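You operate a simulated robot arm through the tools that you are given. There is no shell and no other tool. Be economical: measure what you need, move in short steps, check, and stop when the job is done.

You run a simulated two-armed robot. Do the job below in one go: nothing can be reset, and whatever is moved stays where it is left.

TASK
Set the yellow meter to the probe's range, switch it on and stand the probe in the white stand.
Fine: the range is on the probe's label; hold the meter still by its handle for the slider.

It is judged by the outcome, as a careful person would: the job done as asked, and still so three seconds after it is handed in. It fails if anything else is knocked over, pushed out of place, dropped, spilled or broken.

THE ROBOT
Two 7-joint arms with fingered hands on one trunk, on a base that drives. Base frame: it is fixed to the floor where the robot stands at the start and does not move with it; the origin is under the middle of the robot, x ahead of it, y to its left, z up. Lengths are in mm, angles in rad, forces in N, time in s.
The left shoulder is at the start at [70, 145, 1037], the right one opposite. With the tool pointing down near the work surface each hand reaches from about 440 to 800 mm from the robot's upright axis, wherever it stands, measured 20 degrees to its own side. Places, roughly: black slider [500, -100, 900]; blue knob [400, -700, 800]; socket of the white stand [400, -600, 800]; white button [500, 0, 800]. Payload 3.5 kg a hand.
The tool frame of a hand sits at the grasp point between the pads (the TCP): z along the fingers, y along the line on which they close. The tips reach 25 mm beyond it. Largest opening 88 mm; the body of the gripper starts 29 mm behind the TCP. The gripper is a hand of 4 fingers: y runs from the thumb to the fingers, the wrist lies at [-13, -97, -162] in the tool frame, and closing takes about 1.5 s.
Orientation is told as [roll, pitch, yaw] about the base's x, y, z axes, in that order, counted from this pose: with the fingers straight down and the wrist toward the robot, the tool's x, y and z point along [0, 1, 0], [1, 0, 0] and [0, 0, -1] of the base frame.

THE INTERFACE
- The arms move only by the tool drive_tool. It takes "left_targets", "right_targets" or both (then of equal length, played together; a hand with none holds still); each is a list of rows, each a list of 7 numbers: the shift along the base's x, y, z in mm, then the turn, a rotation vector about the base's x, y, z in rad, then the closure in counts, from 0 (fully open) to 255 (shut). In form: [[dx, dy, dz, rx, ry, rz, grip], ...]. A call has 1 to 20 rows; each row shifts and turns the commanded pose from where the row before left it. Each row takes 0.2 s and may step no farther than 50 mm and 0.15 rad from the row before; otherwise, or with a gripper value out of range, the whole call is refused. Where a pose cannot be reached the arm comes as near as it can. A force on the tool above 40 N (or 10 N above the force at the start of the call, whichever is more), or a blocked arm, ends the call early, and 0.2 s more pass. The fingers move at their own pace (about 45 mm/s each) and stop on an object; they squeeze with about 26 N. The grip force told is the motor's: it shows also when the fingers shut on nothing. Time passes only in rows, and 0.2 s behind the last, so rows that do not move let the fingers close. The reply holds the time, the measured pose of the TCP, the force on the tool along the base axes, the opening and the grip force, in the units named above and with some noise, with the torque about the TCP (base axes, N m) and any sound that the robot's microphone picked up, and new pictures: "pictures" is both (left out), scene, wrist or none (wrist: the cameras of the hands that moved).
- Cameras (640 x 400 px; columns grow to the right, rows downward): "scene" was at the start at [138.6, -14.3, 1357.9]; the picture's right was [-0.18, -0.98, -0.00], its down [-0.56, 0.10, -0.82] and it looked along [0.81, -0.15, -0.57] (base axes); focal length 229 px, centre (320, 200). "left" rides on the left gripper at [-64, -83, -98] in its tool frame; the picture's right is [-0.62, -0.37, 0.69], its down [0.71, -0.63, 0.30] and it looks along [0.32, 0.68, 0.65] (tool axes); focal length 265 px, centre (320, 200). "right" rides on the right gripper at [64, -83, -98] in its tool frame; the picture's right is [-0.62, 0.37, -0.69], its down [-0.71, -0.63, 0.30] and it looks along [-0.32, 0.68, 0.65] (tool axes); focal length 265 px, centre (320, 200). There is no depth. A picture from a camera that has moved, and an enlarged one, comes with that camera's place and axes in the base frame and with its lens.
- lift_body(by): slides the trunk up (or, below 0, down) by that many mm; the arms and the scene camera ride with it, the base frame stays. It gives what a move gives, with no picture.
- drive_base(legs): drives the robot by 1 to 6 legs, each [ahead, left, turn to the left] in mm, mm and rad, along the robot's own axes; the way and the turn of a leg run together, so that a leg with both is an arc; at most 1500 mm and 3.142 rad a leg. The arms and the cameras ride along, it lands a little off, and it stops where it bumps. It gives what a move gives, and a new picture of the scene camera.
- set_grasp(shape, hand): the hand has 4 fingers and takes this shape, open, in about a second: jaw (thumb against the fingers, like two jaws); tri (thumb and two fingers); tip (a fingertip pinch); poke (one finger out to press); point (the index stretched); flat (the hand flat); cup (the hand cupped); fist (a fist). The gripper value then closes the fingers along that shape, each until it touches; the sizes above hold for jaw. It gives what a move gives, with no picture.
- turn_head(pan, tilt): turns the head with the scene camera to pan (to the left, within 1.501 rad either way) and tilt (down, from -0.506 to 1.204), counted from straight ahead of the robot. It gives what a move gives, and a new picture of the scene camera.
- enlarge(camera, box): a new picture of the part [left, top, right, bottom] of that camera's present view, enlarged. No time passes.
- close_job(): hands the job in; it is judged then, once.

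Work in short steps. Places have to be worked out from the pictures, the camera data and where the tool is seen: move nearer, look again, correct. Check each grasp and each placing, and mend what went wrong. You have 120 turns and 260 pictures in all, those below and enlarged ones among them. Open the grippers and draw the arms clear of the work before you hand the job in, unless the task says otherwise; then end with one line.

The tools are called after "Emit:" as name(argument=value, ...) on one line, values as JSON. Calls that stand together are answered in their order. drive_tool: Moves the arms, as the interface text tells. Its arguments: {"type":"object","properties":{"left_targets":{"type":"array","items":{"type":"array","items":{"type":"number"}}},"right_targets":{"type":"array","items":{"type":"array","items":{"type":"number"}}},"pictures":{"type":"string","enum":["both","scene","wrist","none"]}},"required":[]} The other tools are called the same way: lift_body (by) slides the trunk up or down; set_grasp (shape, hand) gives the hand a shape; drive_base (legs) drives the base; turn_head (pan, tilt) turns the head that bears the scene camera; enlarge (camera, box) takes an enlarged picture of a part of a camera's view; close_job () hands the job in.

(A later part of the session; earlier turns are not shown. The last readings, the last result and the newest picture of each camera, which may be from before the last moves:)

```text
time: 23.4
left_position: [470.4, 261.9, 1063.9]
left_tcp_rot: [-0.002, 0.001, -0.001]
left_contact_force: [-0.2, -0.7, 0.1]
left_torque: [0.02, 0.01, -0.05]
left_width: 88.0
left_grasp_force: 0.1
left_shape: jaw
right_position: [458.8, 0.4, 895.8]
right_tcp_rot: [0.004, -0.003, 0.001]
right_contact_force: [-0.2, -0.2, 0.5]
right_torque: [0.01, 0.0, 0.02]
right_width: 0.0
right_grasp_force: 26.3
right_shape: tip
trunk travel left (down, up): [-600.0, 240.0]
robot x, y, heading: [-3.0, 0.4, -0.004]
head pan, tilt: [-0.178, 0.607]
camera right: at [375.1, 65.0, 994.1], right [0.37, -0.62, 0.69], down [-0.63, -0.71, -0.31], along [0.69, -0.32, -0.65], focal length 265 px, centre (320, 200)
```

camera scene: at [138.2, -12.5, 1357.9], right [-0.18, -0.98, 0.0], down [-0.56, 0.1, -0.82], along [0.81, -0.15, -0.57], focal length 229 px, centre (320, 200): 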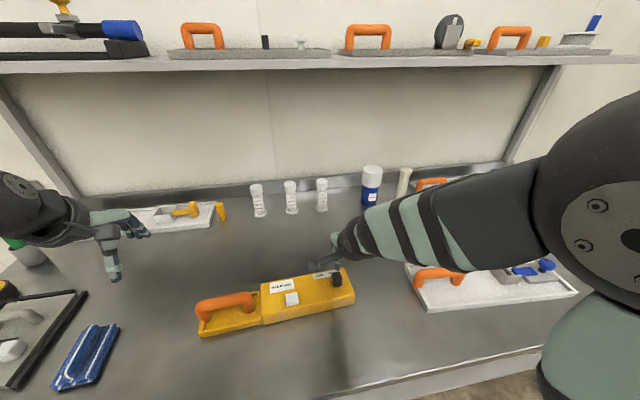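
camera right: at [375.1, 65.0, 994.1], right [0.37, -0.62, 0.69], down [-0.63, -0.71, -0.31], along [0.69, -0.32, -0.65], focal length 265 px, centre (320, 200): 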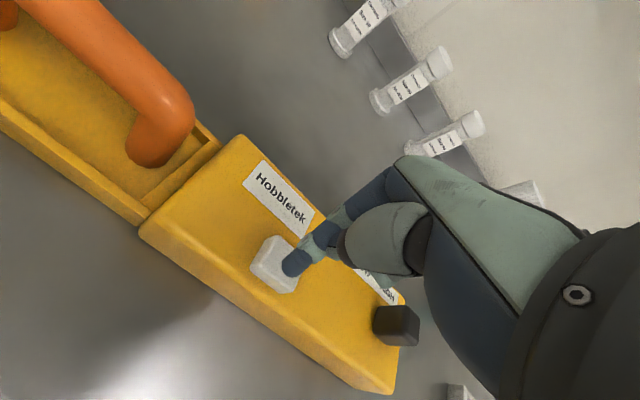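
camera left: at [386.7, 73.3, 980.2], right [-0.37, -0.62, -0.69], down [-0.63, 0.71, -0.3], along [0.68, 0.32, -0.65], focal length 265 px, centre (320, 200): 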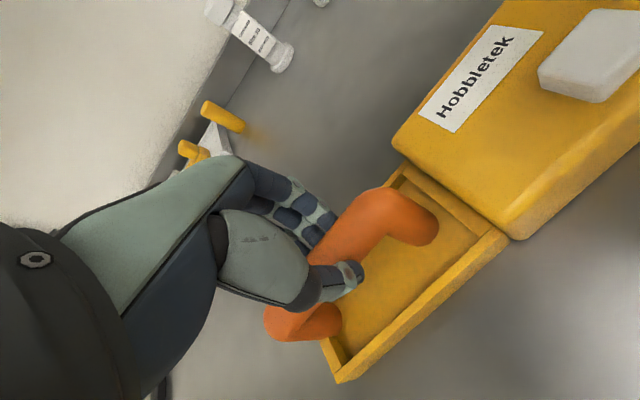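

Not yet in contact; button converges on the tip. I continue down in 3 mm steps.

Emit:
drive_tool(right_targets=[[0, 0, -3, 0, 0, 0, 255], [0, 0, -3, 0, 0, 0, 255], [0, 0, -3, 0, 0, 0, 255], [0, 0, -3, 0, 0, 0, 255]], pictures="wrist")

```text
time: 24.4
left_position: [470.7, 263.0, 1062.6]
left_tcp_rot: [0.001, -0.001, -0.001]
left_contact_force: [0.8, 0.4, 0.3]
left_torque: [-0.01, -0.01, 0.02]
left_width: 87.5
left_grasp_force: 0.0
left_shape: jaw
right_position: [459.6, 0.6, 886.4]
right_tcp_rot: [0.011, -0.007, -0.005]
right_contact_force: [0.4, -0.4, 0.3]
right_torque: [0.01, -0.02, 0.06]
right_width: 0.0
right_grasp_force: 26.3
right_shape: tip
trunk travel left (down, up): [-600.0, 240.0]
robot x, y, heading: [3.5, 3.3, 0.001]
head pan, tilt: [-0.178, 0.607]
camera right: at [376.3, 64.6, 984.9], right [0.36, -0.63, 0.69], down [-0.63, -0.71, -0.32], along [0.69, -0.32, -0.65], focal length 265 px, centre (320, 200)
```

right: 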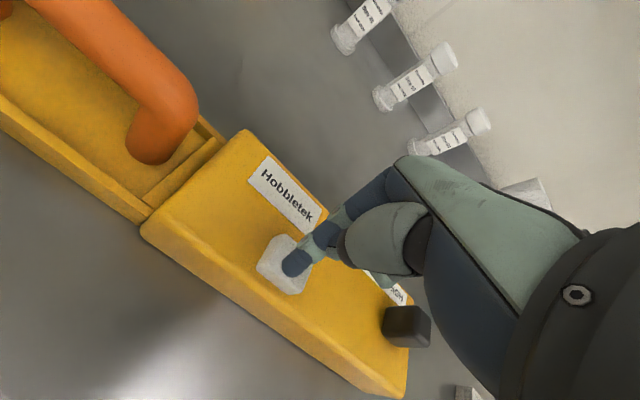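

Still no contact force; tip overlies the button. Continue down.

Emit:
drive_tool(right_targets=[[0, 0, -3, 0, 0, 0, 255], [0, 0, -3, 0, 0, 0, 255], [0, 0, -3, 0, 0, 0, 255], [0, 0, -3, 0, 0, 0, 255]], pictures="wrist")

```text
time: 25.4
left_position: [470.1, 261.2, 1063.0]
left_tcp_rot: [0.001, 0.0, 0.0]
left_contact_force: [-1.4, -0.1, 0.8]
left_torque: [-0.04, 0.0, 0.01]
left_width: 87.7
left_grasp_force: 0.0
left_shape: jaw
right_position: [462.3, 0.4, 878.9]
right_tcp_rot: [0.019, -0.013, -0.006]
right_contact_force: [0.1, -1.1, 0.0]
right_torque: [-0.01, -0.01, 0.01]
right_width: 0.1
right_grasp_force: 26.3
right_shape: tip
trunk travel left (down, up): [-600.0, 240.0]
robot x, y, heading: [-4.0, -0.4, -0.001]
head pan, tilt: [-0.178, 0.607]
camera right: at [377.6, 64.8, 976.6], right [0.36, -0.64, 0.69], down [-0.63, -0.7, -0.33], along [0.69, -0.32, -0.65], focal length 265 px, centre (320, 200)
```

right: 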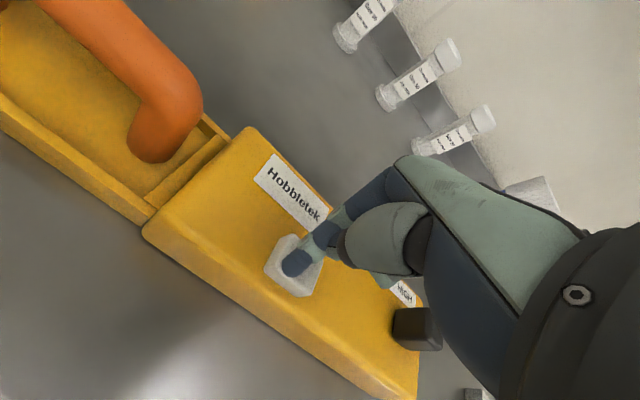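

Getting near; slight drift from the inner reach limit but the tip is still over the button. A few more mm.

Emit:
drive_tool(right_targets=[[0, 0, -3, 0, 0, 0, 255], [0, 0, -3, 0, 0, 0, 255], [0, 0, -3, 0, 0, 0, 255]], pictures="wrist")

```text
time: 26.2
left_position: [470.1, 261.5, 1062.2]
left_tcp_rot: [-0.001, 0.0, -0.001]
left_contact_force: [0.5, -1.3, 0.6]
left_torque: [-0.02, -0.02, 0.0]
left_width: 87.9
left_grasp_force: 0.0
left_shape: jaw
right_position: [463.9, 1.4, 873.4]
right_tcp_rot: [0.027, -0.019, -0.005]
right_contact_force: [0.7, -0.2, 1.6]
right_torque: [-0.01, -0.02, 0.02]
right_width: 0.0
right_grasp_force: 26.2
right_shape: tip
trunk travel left (down, up): [-600.0, 240.0]
robot x, y, heading: [3.2, -0.3, -0.002]
head pan, tilt: [-0.178, 0.607]
camera right: at [378.4, 64.7, 971.1], right [0.35, -0.64, 0.68], down [-0.63, -0.7, -0.33], along [0.69, -0.31, -0.65], focal length 265 px, centre (320, 200)
```

right: 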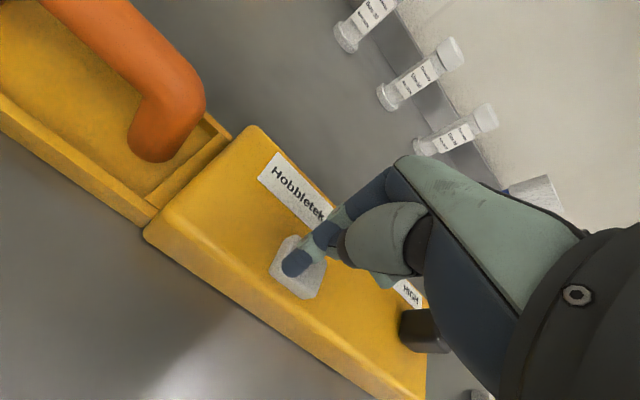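

Perhaps first touch (1.6 N). I press further in 2–3 mm steps.

Emit:
drive_tool(right_targets=[[0, 0, -3, 0, 0, 0, 255], [0, 0, -3, 0, 0, 0, 255], [0, 0, -2, 0, 0, 0, 255]], pictures="wrist")

```text
time: 27.0
left_position: [469.8, 261.0, 1062.7]
left_tcp_rot: [0.001, 0.001, 0.001]
left_contact_force: [-0.9, 0.4, 0.2]
left_torque: [-0.01, 0.01, -0.01]
left_width: 87.7
left_grasp_force: 0.1
left_shape: jaw
right_position: [463.5, 1.4, 868.5]
right_tcp_rot: [0.031, -0.019, -0.01]
right_contact_force: [1.2, 0.4, 2.7]
right_torque: [0.01, 0.05, -0.04]
right_width: 0.0
right_grasp_force: 26.1
right_shape: tip
trunk travel left (down, up): [-600.0, 240.0]
robot x, y, heading: [3.6, -1.1, -0.001]
head pan, tilt: [-0.178, 0.607]
heard: click
camera right: at [379.0, 64.7, 966.2], right [0.35, -0.65, 0.68], down [-0.63, -0.7, -0.34], along [0.69, -0.31, -0.65], focal length 265 px, centre (320, 200)
```

right: 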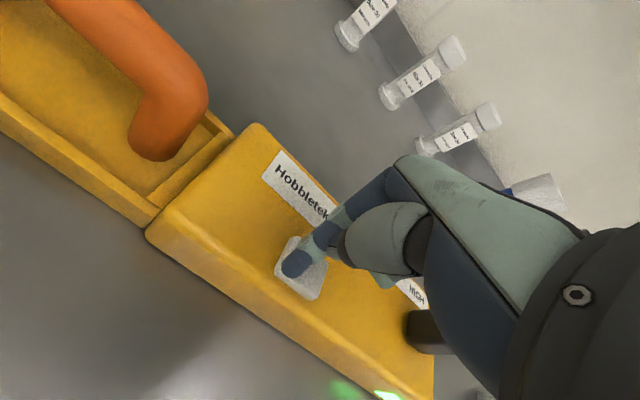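

A click and a green light: the meter is on. I raise the right hand and check.

Emit:
drive_tool(right_targets=[[0, 0, 15, 0, 0, 0, 255], [0, 0, 30, 0, 0, 0, 255], [8, -20, 30, 0, 0, 0, 255], [10, -40, 25, 0, 0, 0, 255], [10, -45, 15, 0, 0, 0, 255], [10, -45, 10, 0, 0, 0, 255], [5, -45, 5, 0, 0, 0, 255]], pictures="scene")

Emit:
enlarge(camera="scene", box=[190, 220, 370, 350])

```text
time: 28.6
left_position: [469.8, 259.6, 1064.3]
left_tcp_rot: [0.003, 0.001, 0.001]
left_contact_force: [0.1, 0.1, -0.3]
left_torque: [-0.04, 0.02, -0.02]
left_width: 87.4
left_grasp_force: 0.1
left_shape: jaw
right_position: [500.6, -196.5, 981.2]
right_tcp_rot: [0.001, -0.001, 0.002]
right_contact_force: [0.2, 0.8, 0.2]
right_torque: [0.04, 0.0, 0.01]
right_width: 0.0
right_grasp_force: 26.3
right_shape: tip
trunk travel left (down, up): [-600.0, 240.0]
robot x, y, heading: [-0.1, -0.7, -0.004]
head pan, tilt: [-0.178, 0.607]
camera scene: at [138.3, -16.1, 1357.9], right [-0.18, -0.98, 0.0], down [-0.56, 0.1, -0.82], along [0.81, -0.14, -0.57], focal length 229 px, centre (320, 200)
```

scene: 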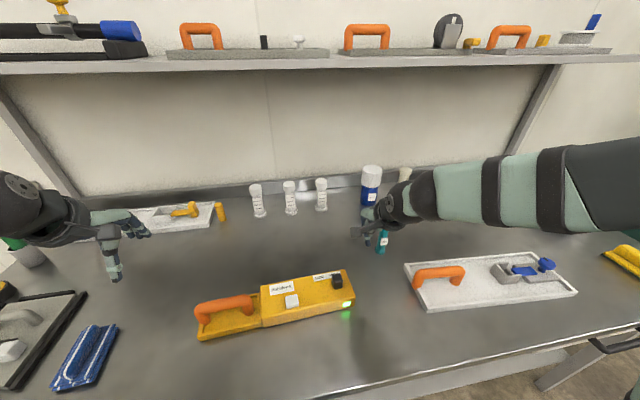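

```text
3.08 times, centred on (280, 285) of scene
camera zoom: at [138.3, -16.1, 1357.9], right [-0.18, -0.98, 0.0], down [-0.56, 0.1, -0.82], along [0.81, -0.14, -0.57], focal length 704 px, centre (443, -62)
```

zoom: 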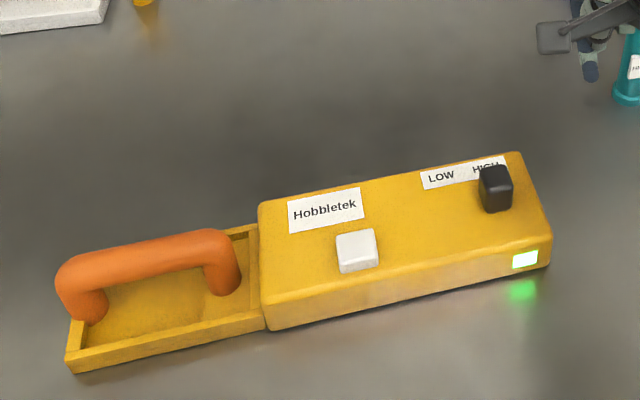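

Meter is on at HIGH. Now I inspect the white stand: move the right hand up and over toward it, with the head turned.

Emit:
drive_tool(right_targets=[[-5, -10, 45, 0, 0, 0, 0], [-5, -10, 45, 0, 0, 0, 0], [-10, -30, 30, 0, 0, 0, 0], [-10, -40, 20, 0, 0, 0, 0], [-10, -45, 0, 0, 0, 0, 0], [-10, -45, 0, 0, 0, 0, 0], [-10, -45, 0, 0, 0, 0, 0], [0, -45, 0, 0, 0, 0, 0]], pictures="wrist")

Emit:
turn_head(pan=-0.75, tilt=0.7)

```text
time: 30.4
left_position: [469.0, 261.7, 1063.4]
left_tcp_rot: [0.001, -0.001, 0.001]
left_contact_force: [-0.7, 0.0, -0.5]
left_torque: [0.01, 0.0, 0.0]
left_width: 87.9
left_grasp_force: 0.1
left_shape: jaw
right_position: [449.2, -465.8, 1121.6]
right_tcp_rot: [0.002, 0.001, -0.001]
right_contact_force: [0.4, -0.2, 0.0]
right_torque: [0.01, 0.02, 0.06]
right_width: 87.9
right_grasp_force: 0.1
right_shape: tip
right hand out of reach, approached as far as the arm can: row 7
trunk travel left (down, up): [-600.0, 240.0]
robot x, y, heading: [-0.0, 2.9, 0.005]
head pan, tilt: [-0.178, 0.607]
camera right: at [365.6, -400.4, 1219.7], right [0.37, -0.62, 0.69], down [-0.63, -0.71, -0.3], along [0.68, -0.32, -0.66], focal length 265 px, centre (320, 200)
```

right: 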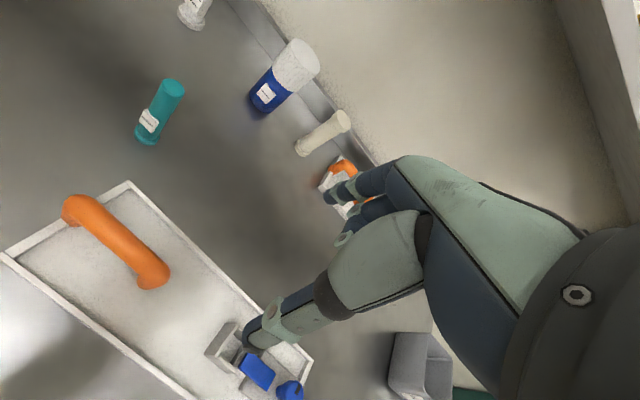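

```text
time: 31.4
left_position: [470.0, 261.7, 1063.6]
left_tcp_rot: [0.0, -0.001, -0.001]
left_contact_force: [0.5, -0.1, -0.6]
left_torque: [0.02, 0.02, 0.02]
left_width: 88.2
left_grasp_force: 0.0
left_shape: jaw
right_position: [450.1, -463.7, 1121.3]
right_tcp_rot: [0.0, 0.001, 0.001]
right_contact_force: [0.1, 0.4, -0.1]
right_torque: [-0.01, -0.02, -0.02]
right_width: 87.7
right_grasp_force: 0.1
right_shape: tip
trunk travel left (down, up): [-600.0, 240.0]
robot x, y, heading: [0.1, -1.6, -0.001]
head pan, tilt: [-0.75, 0.7]
camera scene: at [114.0, -56.5, 1349.8], right [-0.68, -0.73, 0.0], down [-0.47, 0.44, -0.76], along [0.56, -0.52, -0.64], focal length 229 px, centre (320, 200)
```

scene: 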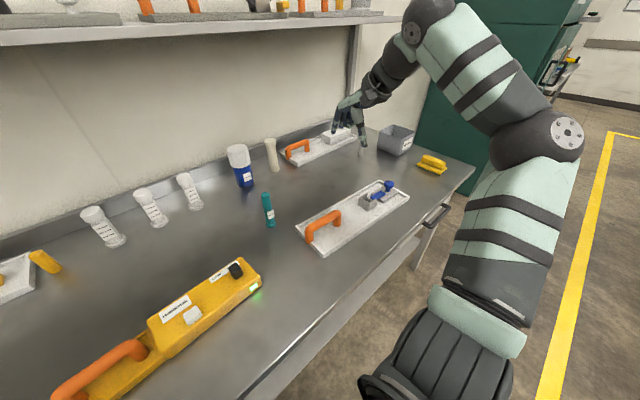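

Emit:
enlarge(camera="scene", box=[330, 165, 430, 230])

Emit:
enlarge(camera="right", box=[170, 290, 330, 400])

```text
6.15 times, centred on (380, 198) of scene
camera zoom: at [114.0, -56.5, 1349.8], right [-0.68, -0.73, 0.0], down [-0.47, 0.44, -0.76], along [0.56, -0.52, -0.64], focal length 1409 px, centre (-49, 215)
```

zoom: 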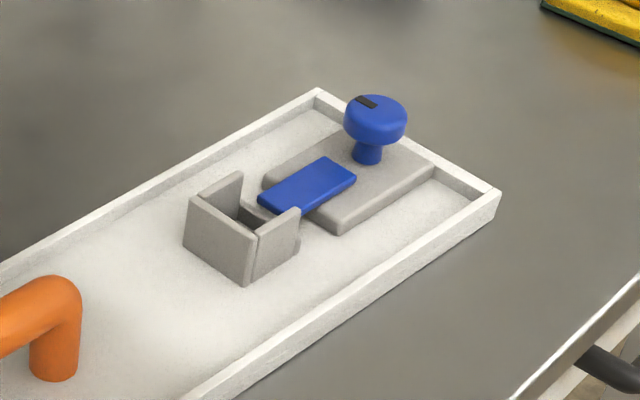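

```text
3.64 times, centred on (250, 345) of right
camera zoom: at [365.7, -398.6, 1220.3], right [0.37, -0.62, 0.69], down [-0.63, -0.71, -0.3], along [0.68, -0.32, -0.65], focal length 965 px, centre (574, -327)
```

zoom: 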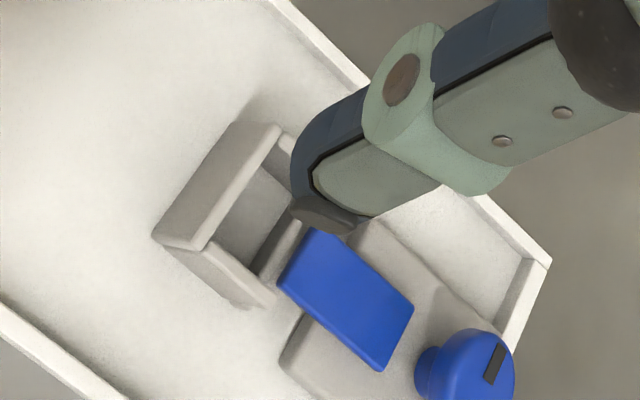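

The stand has a square gray socket with a blue tongue driven by the knob. I drive the base 300 mm to the right so that both probe and stand lie well within the right arm's reach.

Emit:
drive_base(legs=[[0, -300, 0]])

Emit:
turn_head(pan=-0.4, tilt=0.8)

```text
time: 33.4
left_position: [470.4, -34.7, 1062.6]
left_tcp_rot: [0.0, 0.001, 0.0]
left_contact_force: [0.3, 0.5, 1.0]
left_torque: [-0.01, -0.01, 0.0]
left_width: 87.8
left_grasp_force: 0.1
left_shape: jaw
right_position: [447.9, -760.4, 1122.4]
right_tcp_rot: [0.0, 0.0, 0.0]
right_contact_force: [-0.2, -0.3, -0.5]
right_torque: [-0.01, 0.01, 0.01]
right_width: 87.8
right_grasp_force: 0.0
right_shape: tip
trunk travel left (down, up): [-600.0, 240.0]
robot x, y, heading: [-1.1, -294.6, -0.001]
head pan, tilt: [-0.75, 0.7]
camera scene: at [113.7, -353.0, 1349.8], right [-0.68, -0.73, 0.0], down [-0.47, 0.44, -0.77], along [0.56, -0.52, -0.64], focal length 229 px, centre (320, 200)
```

scene: 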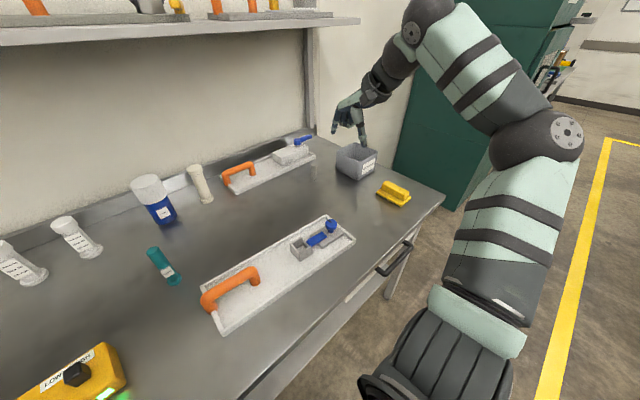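

```text
time: 34.2
left_position: [470.3, -35.8, 1063.1]
left_tcp_rot: [0.0, 0.0, 0.0]
left_contact_force: [0.0, -1.0, 0.7]
left_torque: [0.0, 0.01, 0.0]
left_width: 88.0
left_grasp_force: 0.1
left_shape: jaw
right_position: [448.6, -761.1, 1121.5]
right_tcp_rot: [-0.001, 0.001, 0.001]
right_contact_force: [-0.2, -0.1, -0.4]
right_torque: [0.02, -0.03, 0.0]
right_width: 87.3
right_grasp_force: 0.0
right_shape: tip
trunk travel left (down, up): [-600.0, 240.0]
robot x, y, heading: [-1.2, -298.6, -0.005]
head pan, tilt: [-0.4, 0.799]
camera scene: at [125.9, -327.1, 1341.6], right [-0.39, -0.92, 0.0], down [-0.66, 0.28, -0.7], along [0.64, -0.27, -0.72], focal length 229 px, centre (320, 200)
```

scene: 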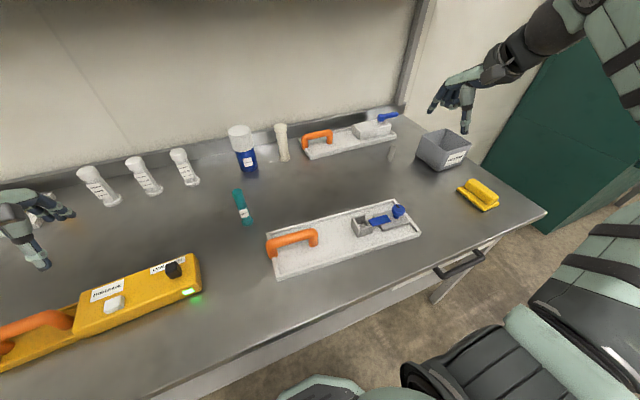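

Good overview. I enlarge the stand and the probe from this steeper angle.

Emit:
enlarge(camera="scene", box=[335, 185, 431, 245])

Emit:
enlarge(camera="scene", box=[210, 175, 290, 235])

```text
6.67 times, centred on (383, 215) of scene
camera zoom: at [125.9, -327.1, 1341.6], right [-0.39, -0.92, 0.0], down [-0.66, 0.28, -0.7], along [0.64, -0.27, -0.72], focal length 1526 px, centre (-100, 100)
```

zoom: 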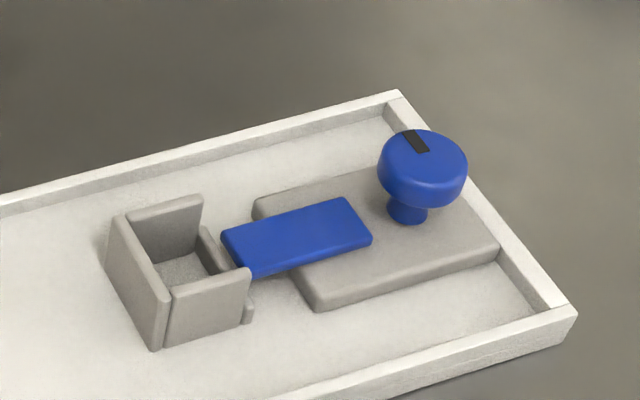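

```text
6.67 times, centred on (250, 205) of scene
camera zoom: at [125.9, -327.1, 1341.6], right [-0.39, -0.92, 0.0], down [-0.66, 0.28, -0.7], along [0.64, -0.27, -0.72], focal length 1526 px, centre (787, 167)
```

zoom: 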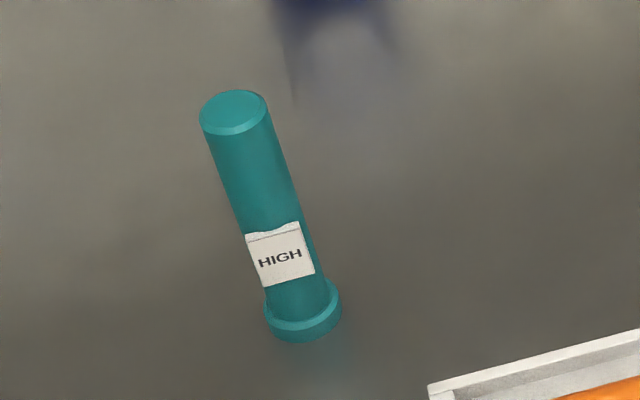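

The socket seems open (tongue end sits at the low lip), interior ≈36 mm for a ≈34 mm flange, around [446,-591]. Probe at about [602,-295], top z≈935. I shape the right hand to jaw and bring it high over the probe.

Emit:
set_grasp(hand="right", shape="jaw")

Emit:
drive_tool(right_targets=[[13, 39, 0, 0, 0, 0, 0], [13, 39, 0, 0, 0, 0, 0], [13, 39, 0, 0, 0, 0, 0], [13, 39, 0, 0, 0, 0, 0], [13, 39, 0, 0, 0, 0, 0], [13, 39, 0, 0, 0, 0, 0], [13, 39, 0, 0, 0, 0, 0], [13, 39, 0, 0, 0, 0, 0], [13, 39, -10, 0, 0, 0, 0], [13, 39, -20, 0, 0, 0, 0], [12, 38, -25, 0, 0, 0, 0], [12, 38, -25, 0, 0, 0, 0]], left_targets=[[0, 10, 0, 0, 0, 0, 0], [0, 10, 0, 0, 0, 0, 0], [0, 10, 0, 0, 0, 0, 0], [0, 10, 0, 0, 0, 0, 0], [0, 10, 0, 0, 0, 0, 0], [0, 10, 0, 0, 0, 0, 0], [0, 10, 0, 0, 0, 0, 0], [0, 10, 0, 0, 0, 0, 0], [0, 10, 0, 0, 0, 0, 0], [0, 10, 0, 0, 0, 0, 0], [0, 10, 0, 0, 0, 0, 0], [0, 10, 0, 0, 0, 0, 0]], pictures="both")

```text
time: 35.1
left_position: [469.6, -35.5, 1063.4]
left_tcp_rot: [-0.001, 0.0, 0.001]
left_contact_force: [0.0, 0.3, -0.4]
left_torque: [-0.03, 0.0, 0.0]
left_width: 87.9
left_grasp_force: 0.0
left_shape: jaw
right_position: [448.7, -763.0, 1121.9]
right_tcp_rot: [0.001, 0.0, -0.001]
right_contact_force: [-0.2, -0.1, 0.2]
right_torque: [0.0, 0.0, 0.0]
right_width: 87.7
right_grasp_force: 0.1
right_shape: jaw
trunk travel left (down, up): [-600.0, 240.0]
robot x, y, heading: [1.0, -296.3, -0.002]
head pan, tilt: [-0.4, 0.799]
```

```text
time: 37.7
left_position: [470.8, 86.3, 1062.6]
left_tcp_rot: [-0.003, 0.003, 0.0]
left_contact_force: [0.3, 0.4, 0.0]
left_torque: [0.02, -0.01, 0.01]
left_width: 87.6
left_grasp_force: 0.1
left_shape: jaw
right_position: [604.3, -292.6, 1040.5]
right_tcp_rot: [-0.002, 0.002, -0.001]
right_contact_force: [0.6, 0.5, -0.5]
right_torque: [-0.05, 0.04, 0.0]
right_width: 87.6
right_grasp_force: 0.0
right_shape: jaw
trunk travel left (down, up): [-600.0, 240.0]
robot x, y, heading: [-1.1, -295.8, 0.001]
head pan, tilt: [-0.4, 0.799]
camera scene: at [127.2, -324.5, 1341.5], right [-0.39, -0.92, 0.0], down [-0.66, 0.28, -0.7], along [0.64, -0.27, -0.72], focal length 229 px, centre (320, 200)
camera right: at [520.5, -227.6, 1139.6], right [0.37, -0.62, 0.69], down [-0.63, -0.71, -0.3], along [0.68, -0.33, -0.65], focal length 265 px, centre (320, 200)
camera left: at [389.3, 23.8, 1160.3], right [-0.37, -0.62, -0.69], down [-0.63, 0.71, -0.31], along [0.68, 0.32, -0.66], focal length 265 px, centre (320, 200)
```

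scene: 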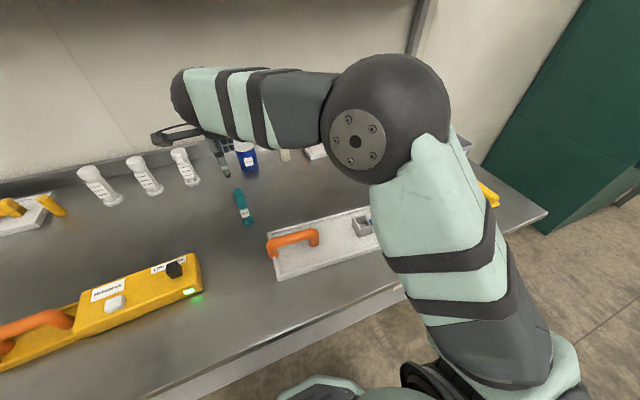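
right: 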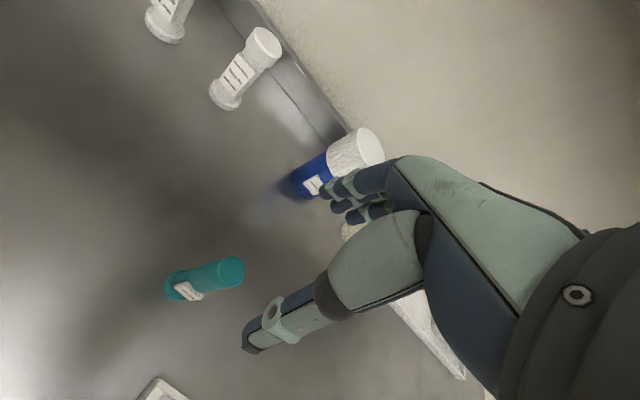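
left: 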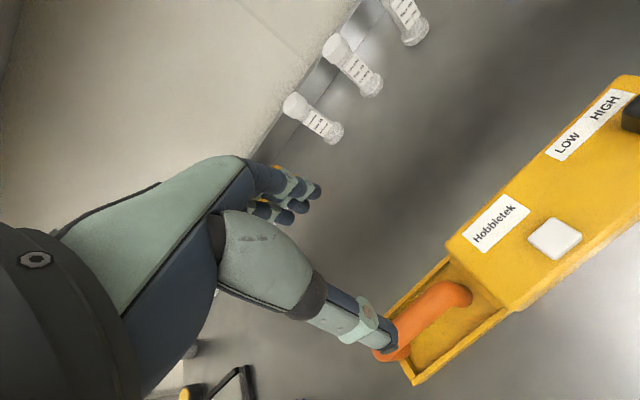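

Probe top confirmed at about [603.5,-293.5], right below the TCP. I lower to z≈955 and check the straddle.

Emit:
drive_tool(right_targets=[[0, 0, -30, 0, 0, 0, 0], [0, 0, -30, 0, 0, 0, 0], [0, 0, -25, 0, 0, 0, 0]], pictures="wrist")

Emit:
enlarge(camera="scene", box=[180, 130, 300, 230])

```text
time: 38.5
left_position: [470.0, 83.5, 1064.1]
left_tcp_rot: [-0.001, 0.0, 0.001]
left_contact_force: [0.5, -0.3, 0.0]
left_torque: [0.04, -0.01, 0.04]
left_width: 87.8
left_grasp_force: 0.1
left_shape: jaw
right_position: [602.4, -295.2, 956.2]
right_tcp_rot: [-0.001, 0.0, 0.001]
right_contact_force: [0.5, -0.1, -0.4]
right_torque: [-0.01, 0.03, 0.02]
right_width: 87.8
right_grasp_force: 0.0
right_shape: jaw
trunk travel left (down, up): [-600.0, 240.0]
robot x, y, heading: [-0.3, -298.1, -0.003]
head pan, tilt: [-0.4, 0.799]
camera right: at [519.8, -230.1, 1054.8], right [0.37, -0.62, 0.69], down [-0.63, -0.71, -0.3], along [0.68, -0.32, -0.65], focal length 265 px, centre (320, 200)
```

right: 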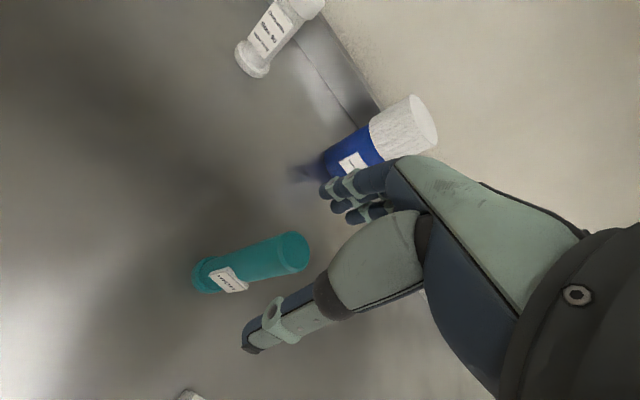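

```text
4.00 times, centred on (240, 180) of scene
camera zoom: at [126.3, -327.2, 1341.6], right [-0.39, -0.92, 0.0], down [-0.66, 0.28, -0.7], along [0.64, -0.27, -0.72], focal length 916 px, centre (640, 280)
```

zoom: 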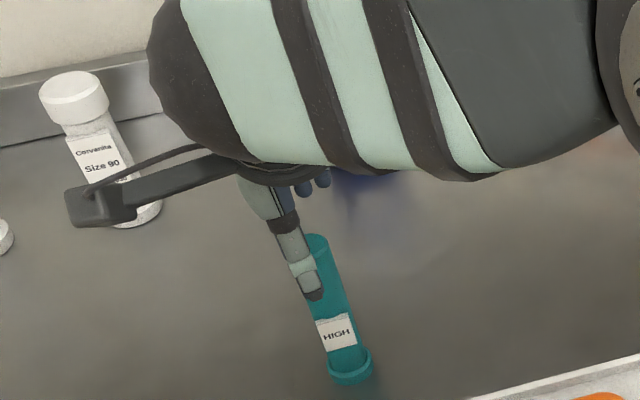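

Aligned to ~3 mm. I lower to z≈911 and close on the probe body.

Emit:
drive_tool(right_targets=[[-1, 2, -25, 0, 0, 0, 0], [0, 1, -20, 0, 0, 0, 0], [0, 0, 0, 0, 0, 0, 255], [0, 0, 0, 0, 0, 0, 255], [0, 0, 0, 0, 0, 0, 255], [0, 0, 0, 0, 0, 0, 255], [0, 0, 0, 0, 0, 0, 255], [0, 0, 0, 0, 0, 0, 255], [0, 0, 0, 0, 0, 0, 255]], pictures="wrist")

Emit:
enlarge(camera="scene", box=[180, 130, 300, 230])

```text
time: 40.5
left_position: [471.8, 83.9, 1064.2]
left_tcp_rot: [-0.001, 0.0, 0.001]
left_contact_force: [0.4, 1.2, -0.3]
left_torque: [0.05, 0.01, 0.0]
left_width: 87.9
left_grasp_force: 0.1
left_shape: jaw
right_position: [601.5, -292.6, 912.4]
right_tcp_rot: [-0.001, 0.0, 0.0]
right_contact_force: [0.0, -0.6, 1.0]
right_torque: [0.0, 0.0, -0.01]
right_width: 17.2
right_grasp_force: 26.2
right_shape: jaw
trunk travel left (down, up): [-600.0, 240.0]
robot x, y, heading: [-0.6, -299.0, -0.002]
head pan, tilt: [-0.4, 0.799]
camera right: at [518.3, -227.0, 1010.1], right [0.37, -0.62, 0.69], down [-0.63, -0.71, -0.3], along [0.68, -0.33, -0.65], focal length 265 px, centre (320, 200)
```

right: 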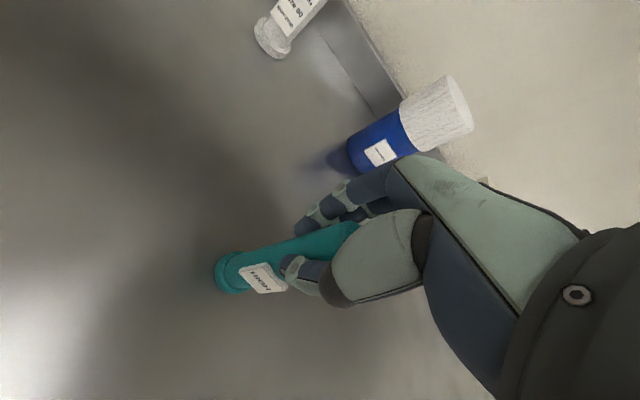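

```text
4.00 times, centred on (240, 180) of scene
camera zoom: at [126.1, -326.9, 1341.6], right [-0.39, -0.92, 0.0], down [-0.66, 0.28, -0.7], along [0.64, -0.27, -0.72], focal length 916 px, centre (640, 280)
```

zoom: 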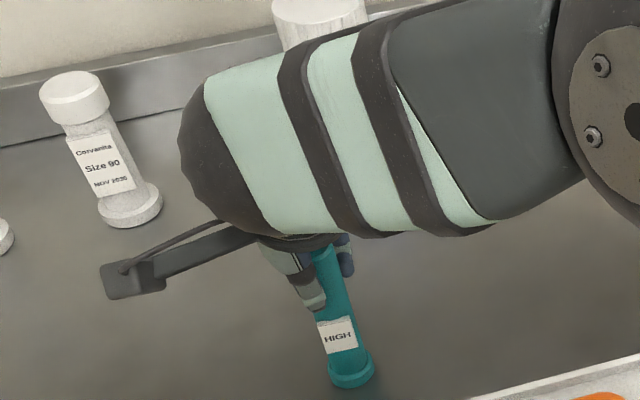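

Gripped and still upright. I lift 25 mm first and check it hangs straight.

Emit:
drive_tool(right_targets=[[0, 0, 10, 0, 0, 0, 255], [0, 0, 20, 0, 0, 0, 255], [0, 0, 30, 0, 0, 0, 255], [0, 0, 40, 0, 0, 0, 255]], pictures="wrist")

Emit:
enlarge(camera="scene", box=[180, 130, 300, 230])

```text
time: 41.5
left_position: [469.7, 85.1, 1064.7]
left_tcp_rot: [0.0, 0.0, 0.0]
left_contact_force: [-0.4, 0.2, 0.4]
left_torque: [0.0, 0.01, 0.0]
left_width: 87.5
left_grasp_force: 0.0
left_shape: jaw
right_position: [600.0, -292.3, 1013.6]
right_tcp_rot: [-0.001, 0.0, 0.0]
right_contact_force: [0.4, -0.2, -1.3]
right_torque: [0.01, 0.0, 0.01]
right_width: 17.2
right_grasp_force: 26.2
right_shape: jaw
trunk travel left (down, up): [-600.0, 240.0]
robot x, y, heading: [-2.0, -295.2, -0.004]
head pan, tilt: [-0.4, 0.799]
camera right: at [517.0, -226.9, 1111.7], right [0.37, -0.62, 0.69], down [-0.63, -0.71, -0.3], along [0.68, -0.33, -0.65], focal length 265 px, centre (320, 200)
```

right: 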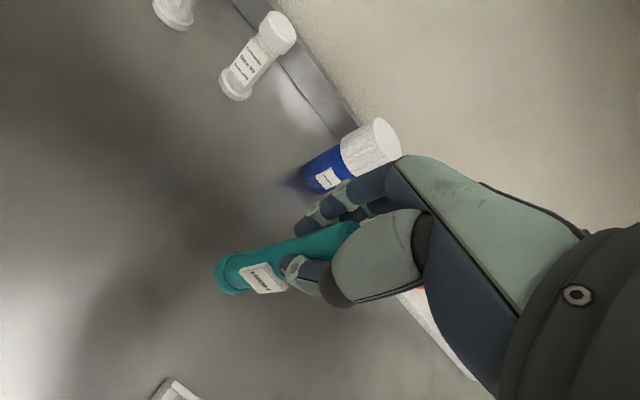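

```text
4.00 times, centred on (240, 180) of scene
camera zoom: at [125.0, -326.8, 1341.6], right [-0.39, -0.92, 0.0], down [-0.66, 0.28, -0.7], along [0.64, -0.27, -0.72], focal length 916 px, centre (640, 280)
```

zoom: 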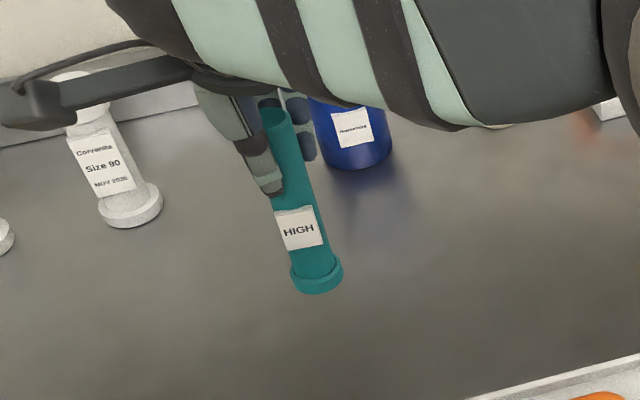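

Hangs straight; flange bottom is 112 mm below the TCP. I carry it over the socket, staying high.

Emit:
drive_tool(right_targets=[[-19, -37, 5, 0, 0, 0, 255], [-19, -37, 5, 0, 0, 0, 255], [-19, -37, 0, 0, 0, 0, 255], [-19, -37, 0, 0, 0, 0, 255], [-19, -37, 0, 0, 0, 0, 255], [-19, -37, 0, 0, 0, 0, 255], [-20, -38, 0, 0, 0, 0, 255], [-20, -39, 0, 0, 0, 0, 255]], pictures="both")

Emit:
enlarge(camera="right", box=[130, 200, 370, 350])

Emit:
enlarge(camera="scene", box=[320, 160, 440, 250])

```text
time: 43.3
left_position: [469.6, 83.0, 1064.8]
left_tcp_rot: [0.001, -0.001, 0.0]
left_contact_force: [-0.6, -0.3, 0.1]
left_torque: [0.01, 0.01, 0.02]
left_width: 87.9
left_grasp_force: 0.1
left_shape: jaw
right_position: [447.8, -595.0, 1021.1]
right_tcp_rot: [0.0, -0.001, 0.0]
right_contact_force: [0.4, -0.6, -1.2]
right_torque: [0.01, -0.02, -0.01]
right_width: 16.8
right_grasp_force: 25.7
right_shape: jaw
trunk travel left (down, up): [-600.0, 240.0]
robot x, y, heading: [3.9, -297.3, 0.001]
head pan, tilt: [-0.4, 0.799]
camera scene: at [125.2, -329.2, 1341.6], right [-0.39, -0.92, 0.0], down [-0.66, 0.28, -0.7], along [0.64, -0.27, -0.72], focal length 229 px, centre (320, 200)
camera right: at [363.8, -527.9, 1120.5], right [0.37, -0.62, 0.69], down [-0.63, -0.71, -0.3], along [0.68, -0.32, -0.65], focal length 265 px, centre (320, 200)
```

scene: 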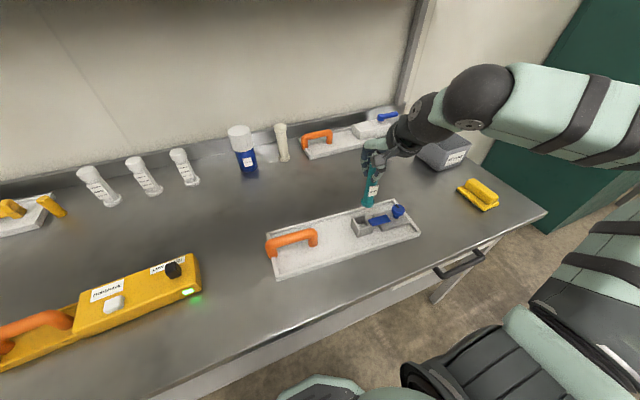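
right: 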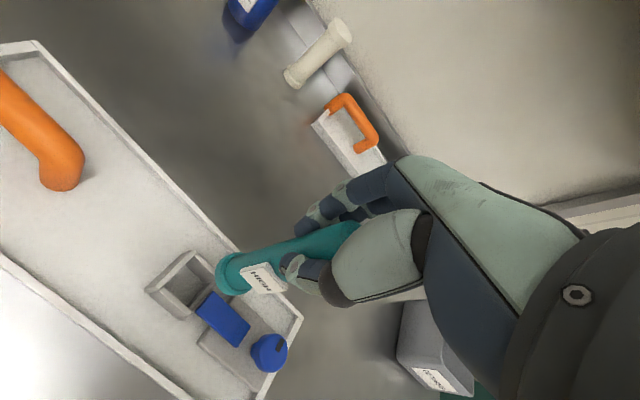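

```text
2.67 times, centred on (250, 275) of right
camera zoom: at [363.8, -527.9, 1120.5], right [0.37, -0.62, 0.69], down [-0.63, -0.71, -0.3], along [0.68, -0.32, -0.65], focal length 708 px, centre (507, 0)
```

zoom: 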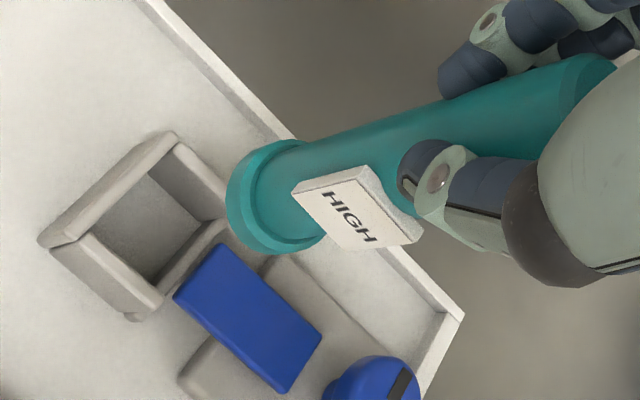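

```text
4.44 times, centred on (380, 205) of scene
camera zoom: at [125.2, -329.2, 1341.6], right [-0.39, -0.92, 0.0], down [-0.66, 0.28, -0.7], along [0.64, -0.27, -0.72], focal length 1018 px, centre (53, 178)
```

zoom: 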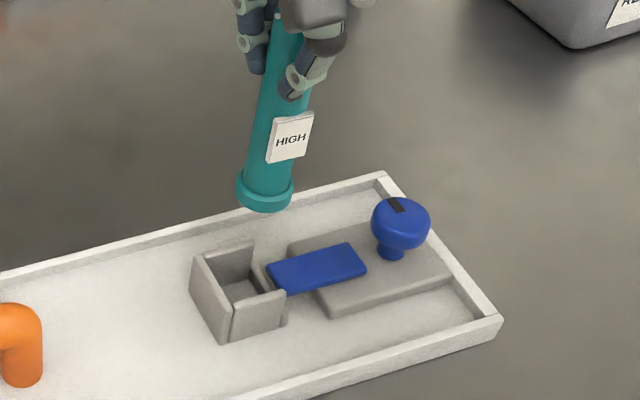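

Socket is open and clear of the tongue. Wrist ray puts its centre near [441,-590] at wall top z≈845. I shift there and lower so that the flange is ~12 mm above the walls.

Emit:
drive_tool(right_targets=[[-3, 2, -18, 0, 0, 0, 255], [-3, 2, -18, 0, 0, 0, 255], [-1, 1, -15, 0, 0, 0, 255], [0, 0, 0, 0, 0, 0, 255]], pictures="none")

Emit:
enlarge(camera="right", box=[150, 210, 310, 330])

Emit:
enlarge(camera="scene", box=[330, 170, 420, 250])

```text
time: 44.3
left_position: [470.8, 83.3, 1063.8]
left_tcp_rot: [0.0, -0.001, 0.0]
left_contact_force: [0.5, 0.3, 0.0]
left_torque: [-0.02, 0.04, 0.0]
left_width: 87.6
left_grasp_force: 0.1
left_shape: jaw
right_position: [439.9, -587.2, 971.3]
right_tcp_rot: [-0.001, 0.001, 0.0]
right_contact_force: [-0.1, 0.2, 0.1]
right_torque: [0.02, -0.03, -0.01]
right_width: 16.9
right_grasp_force: 26.0
right_shape: jaw
trunk travel left (down, up): [-600.0, 240.0]
robot x, y, heading: [-1.1, -299.5, -0.003]
head pan, tilt: [-0.4, 0.799]
```

```text
3.33 times, centred on (230, 270) of right
camera zoom: at [356.7, -521.4, 1069.1], right [0.37, -0.62, 0.69], down [-0.63, -0.71, -0.3], along [0.68, -0.32, -0.65], focal length 885 px, centre (620, -33)
```

zoom: 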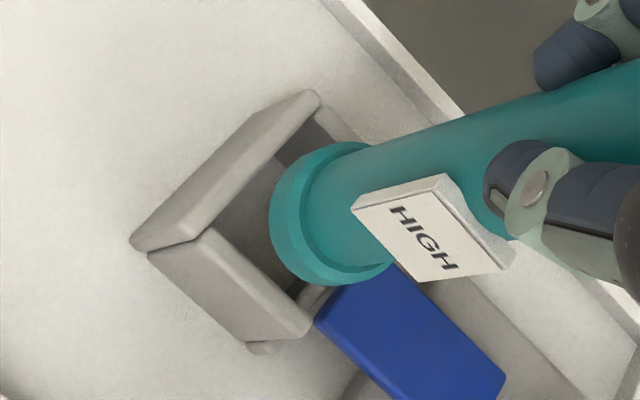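

```text
5.00 times, centred on (375, 210) of scene
camera zoom: at [125.8, -327.3, 1341.6], right [-0.39, -0.92, 0.0], down [-0.66, 0.28, -0.7], along [0.64, -0.27, -0.72], focal length 1145 px, centre (45, 150)
```

zoom: 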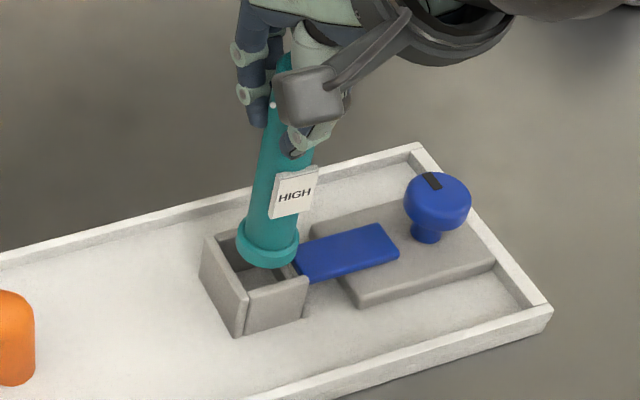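

Wrist and scene views both say a small shift: about +4 in x, −1.5 in y. I apply it and lower 7 mm more, then look again.

Emit:
drive_tool(right_targets=[[2, -1, -3, 0, 0, 0, 255], [2, -0.5, -4, 0, 0, 0, 255], [0, 0, 0, 0, 0, 0, 255]], pictures="none")

Emit:
enlarge(camera="right", box=[170, 220, 290, 310])

Emit:
enlarge(camera="scene", box=[345, 190, 415, 240])

```text
time: 45.1
left_position: [470.0, 84.9, 1063.6]
left_tcp_rot: [0.0, 0.001, 0.001]
left_contact_force: [0.5, -0.4, 0.7]
left_torque: [-0.03, -0.03, 0.01]
left_width: 87.4
left_grasp_force: 0.1
left_shape: jaw
right_position: [444.8, -587.8, 964.0]
right_tcp_rot: [-0.001, 0.0, -0.001]
right_contact_force: [0.1, 0.3, -1.7]
right_torque: [-0.01, 0.03, 0.01]
right_width: 17.1
right_grasp_force: 25.9
right_shape: jaw
trunk travel left (down, up): [-600.0, 240.0]
robot x, y, heading: [1.1, -296.5, -0.004]
head pan, tilt: [-0.4, 0.799]
```

```text
4.44 times, centred on (230, 265) of right
camera zoom: at [361.0, -522.5, 1062.6], right [0.37, -0.62, 0.69], down [-0.63, -0.71, -0.3], along [0.68, -0.33, -0.65], focal length 1180 px, centre (720, -89)
```

zoom: 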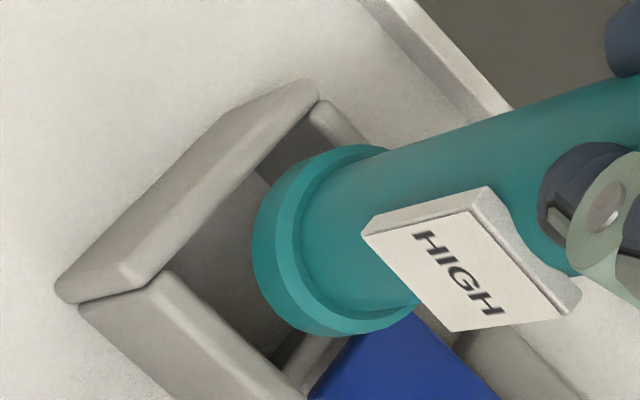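

```text
8.00 times, centred on (380, 215) of scene
camera zoom: at [125.9, -327.1, 1341.6], right [-0.39, -0.92, 0.0], down [-0.66, 0.28, -0.7], along [0.64, -0.27, -0.72], focal length 1832 px, centre (-160, 80)
```

zoom: 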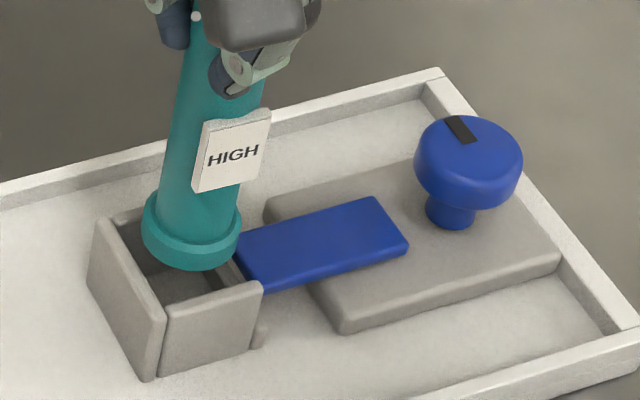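

Both views now agree within about 1–2 mm. I lower slowly by 9 mm so the flange should just enter, watching force.

Emit:
drive_tool(right_targets=[[0, 0, -3, 0, 0, 0, 255], [0, 0, -3, 0, 0, 0, 255], [0, 0, -3, 0, 0, 0, 255]], pictures="none")

Emit:
enlarge(camera="right", box=[170, 220, 290, 310])

Emit:
enlarge(camera="scene", box=[345, 190, 415, 240])

```text
time: 45.9
left_position: [468.8, 84.4, 1064.0]
left_tcp_rot: [-0.001, -0.001, -0.001]
left_contact_force: [-1.3, -0.3, 0.3]
left_torque: [0.02, -0.01, 0.03]
left_width: 87.9
left_grasp_force: 0.1
left_shape: jaw
right_position: [443.8, -587.2, 957.7]
right_tcp_rot: [0.0, -0.006, -0.001]
right_contact_force: [-2.0, -0.5, 9.3]
right_torque: [-0.01, -0.02, 0.03]
right_width: 17.4
right_grasp_force: 25.6
right_shape: jaw
trunk travel left (down, up): [-600.0, 240.0]
robot x, y, heading: [0.4, -296.2, -0.002]
head pan, tilt: [-0.4, 0.799]
```

```text
4.44 times, centred on (230, 265) of right
camera zoom: at [359.7, -521.3, 1055.2], right [0.36, -0.62, 0.7], down [-0.63, -0.71, -0.31], along [0.69, -0.33, -0.65], focal length 1180 px, centre (720, -89)
```

zoom: 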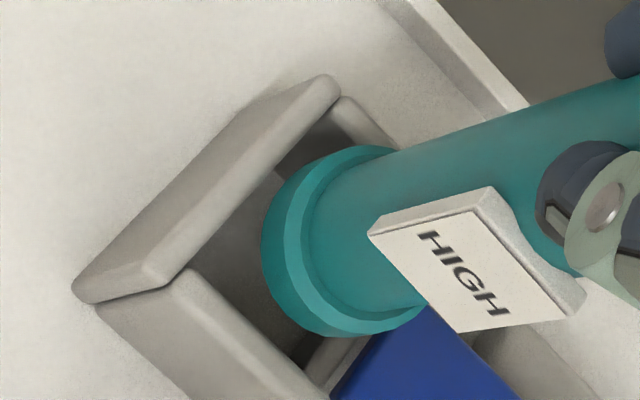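

```text
8.00 times, centred on (380, 215) of scene
camera zoom: at [123.9, -325.8, 1342.0], right [-0.39, -0.92, 0.0], down [-0.66, 0.28, -0.7], along [0.64, -0.27, -0.72], focal length 1832 px, centre (-160, 80)
```

zoom: 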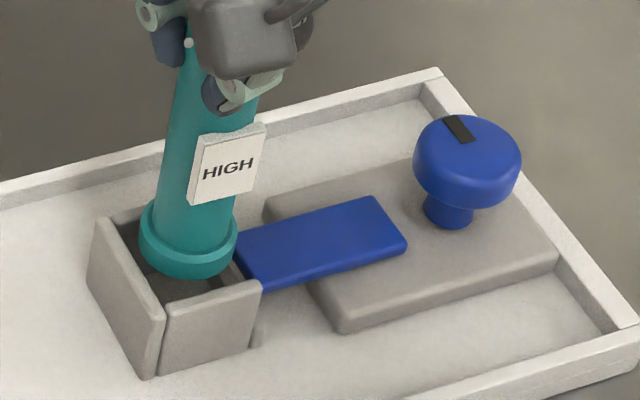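

Contact at 9 N: gaps show the flange is too far in +x (≈6.5 mm gap to the −x wall, resting on the +x wall) and slightly toward the tongue. I raise 4 mm, shift −4 in x and +1.5 in y, and try again.

Emit:
drive_tool(right_targets=[[0, 0, 4, 0, 0, 0, 255], [-4, 1.5, 0, 0, 0, 0, 255], [0, 0, -3, 0, 0, 0, 255], [0, 0, -2, 0, 0, 0, 255]], pictures="none")

Emit:
enlarge(camera="right", box=[170, 220, 290, 310])

Emit:
enlarge(camera="scene", box=[345, 190, 415, 240])

```text
time: 46.9
left_position: [470.8, 84.0, 1063.8]
left_tcp_rot: [-0.001, -0.002, 0.0]
left_contact_force: [-0.1, 0.6, -0.5]
left_torque: [0.0, -0.02, -0.04]
left_width: 87.9
left_grasp_force: 0.0
left_shape: jaw
right_position: [440.2, -587.1, 953.3]
right_tcp_rot: [0.0, -0.001, 0.0]
right_contact_force: [0.2, -0.1, -0.7]
right_torque: [-0.02, 0.01, 0.0]
right_width: 17.0
right_grasp_force: 25.9
right_shape: jaw
trunk travel left (down, up): [-600.0, 240.0]
robot x, y, heading: [1.4, -297.0, -0.002]
head pan, tilt: [-0.4, 0.799]
```

```text
4.44 times, centred on (230, 265) of right
camera zoom: at [357.1, -521.2, 1052.3], right [0.37, -0.62, 0.69], down [-0.63, -0.71, -0.3], along [0.68, -0.33, -0.65], focal length 1180 px, centre (720, -89)
```

zoom: 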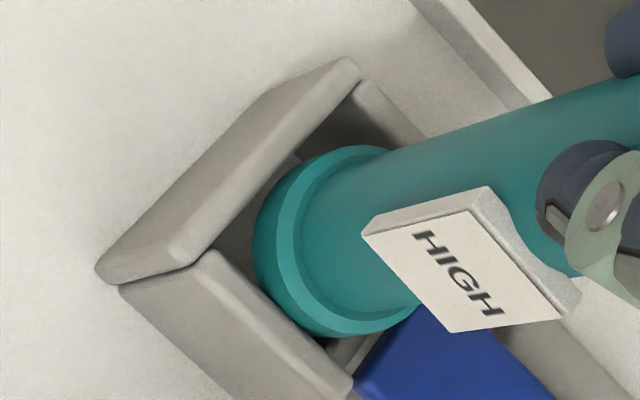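

```text
8.00 times, centred on (380, 215) of scene
camera zoom: at [126.0, -327.0, 1341.5], right [-0.39, -0.92, 0.0], down [-0.66, 0.28, -0.7], along [0.64, -0.27, -0.72], focal length 1832 px, centre (-160, 80)
```

zoom: 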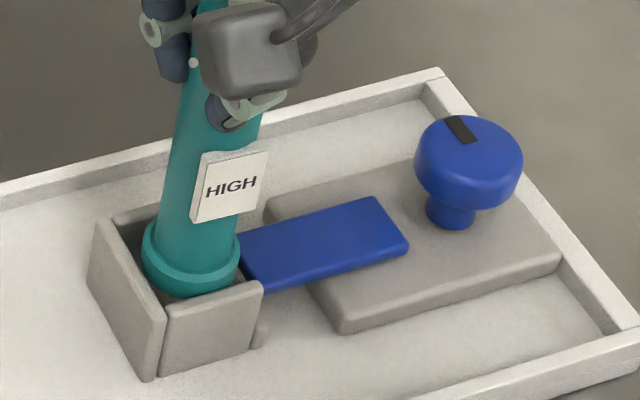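

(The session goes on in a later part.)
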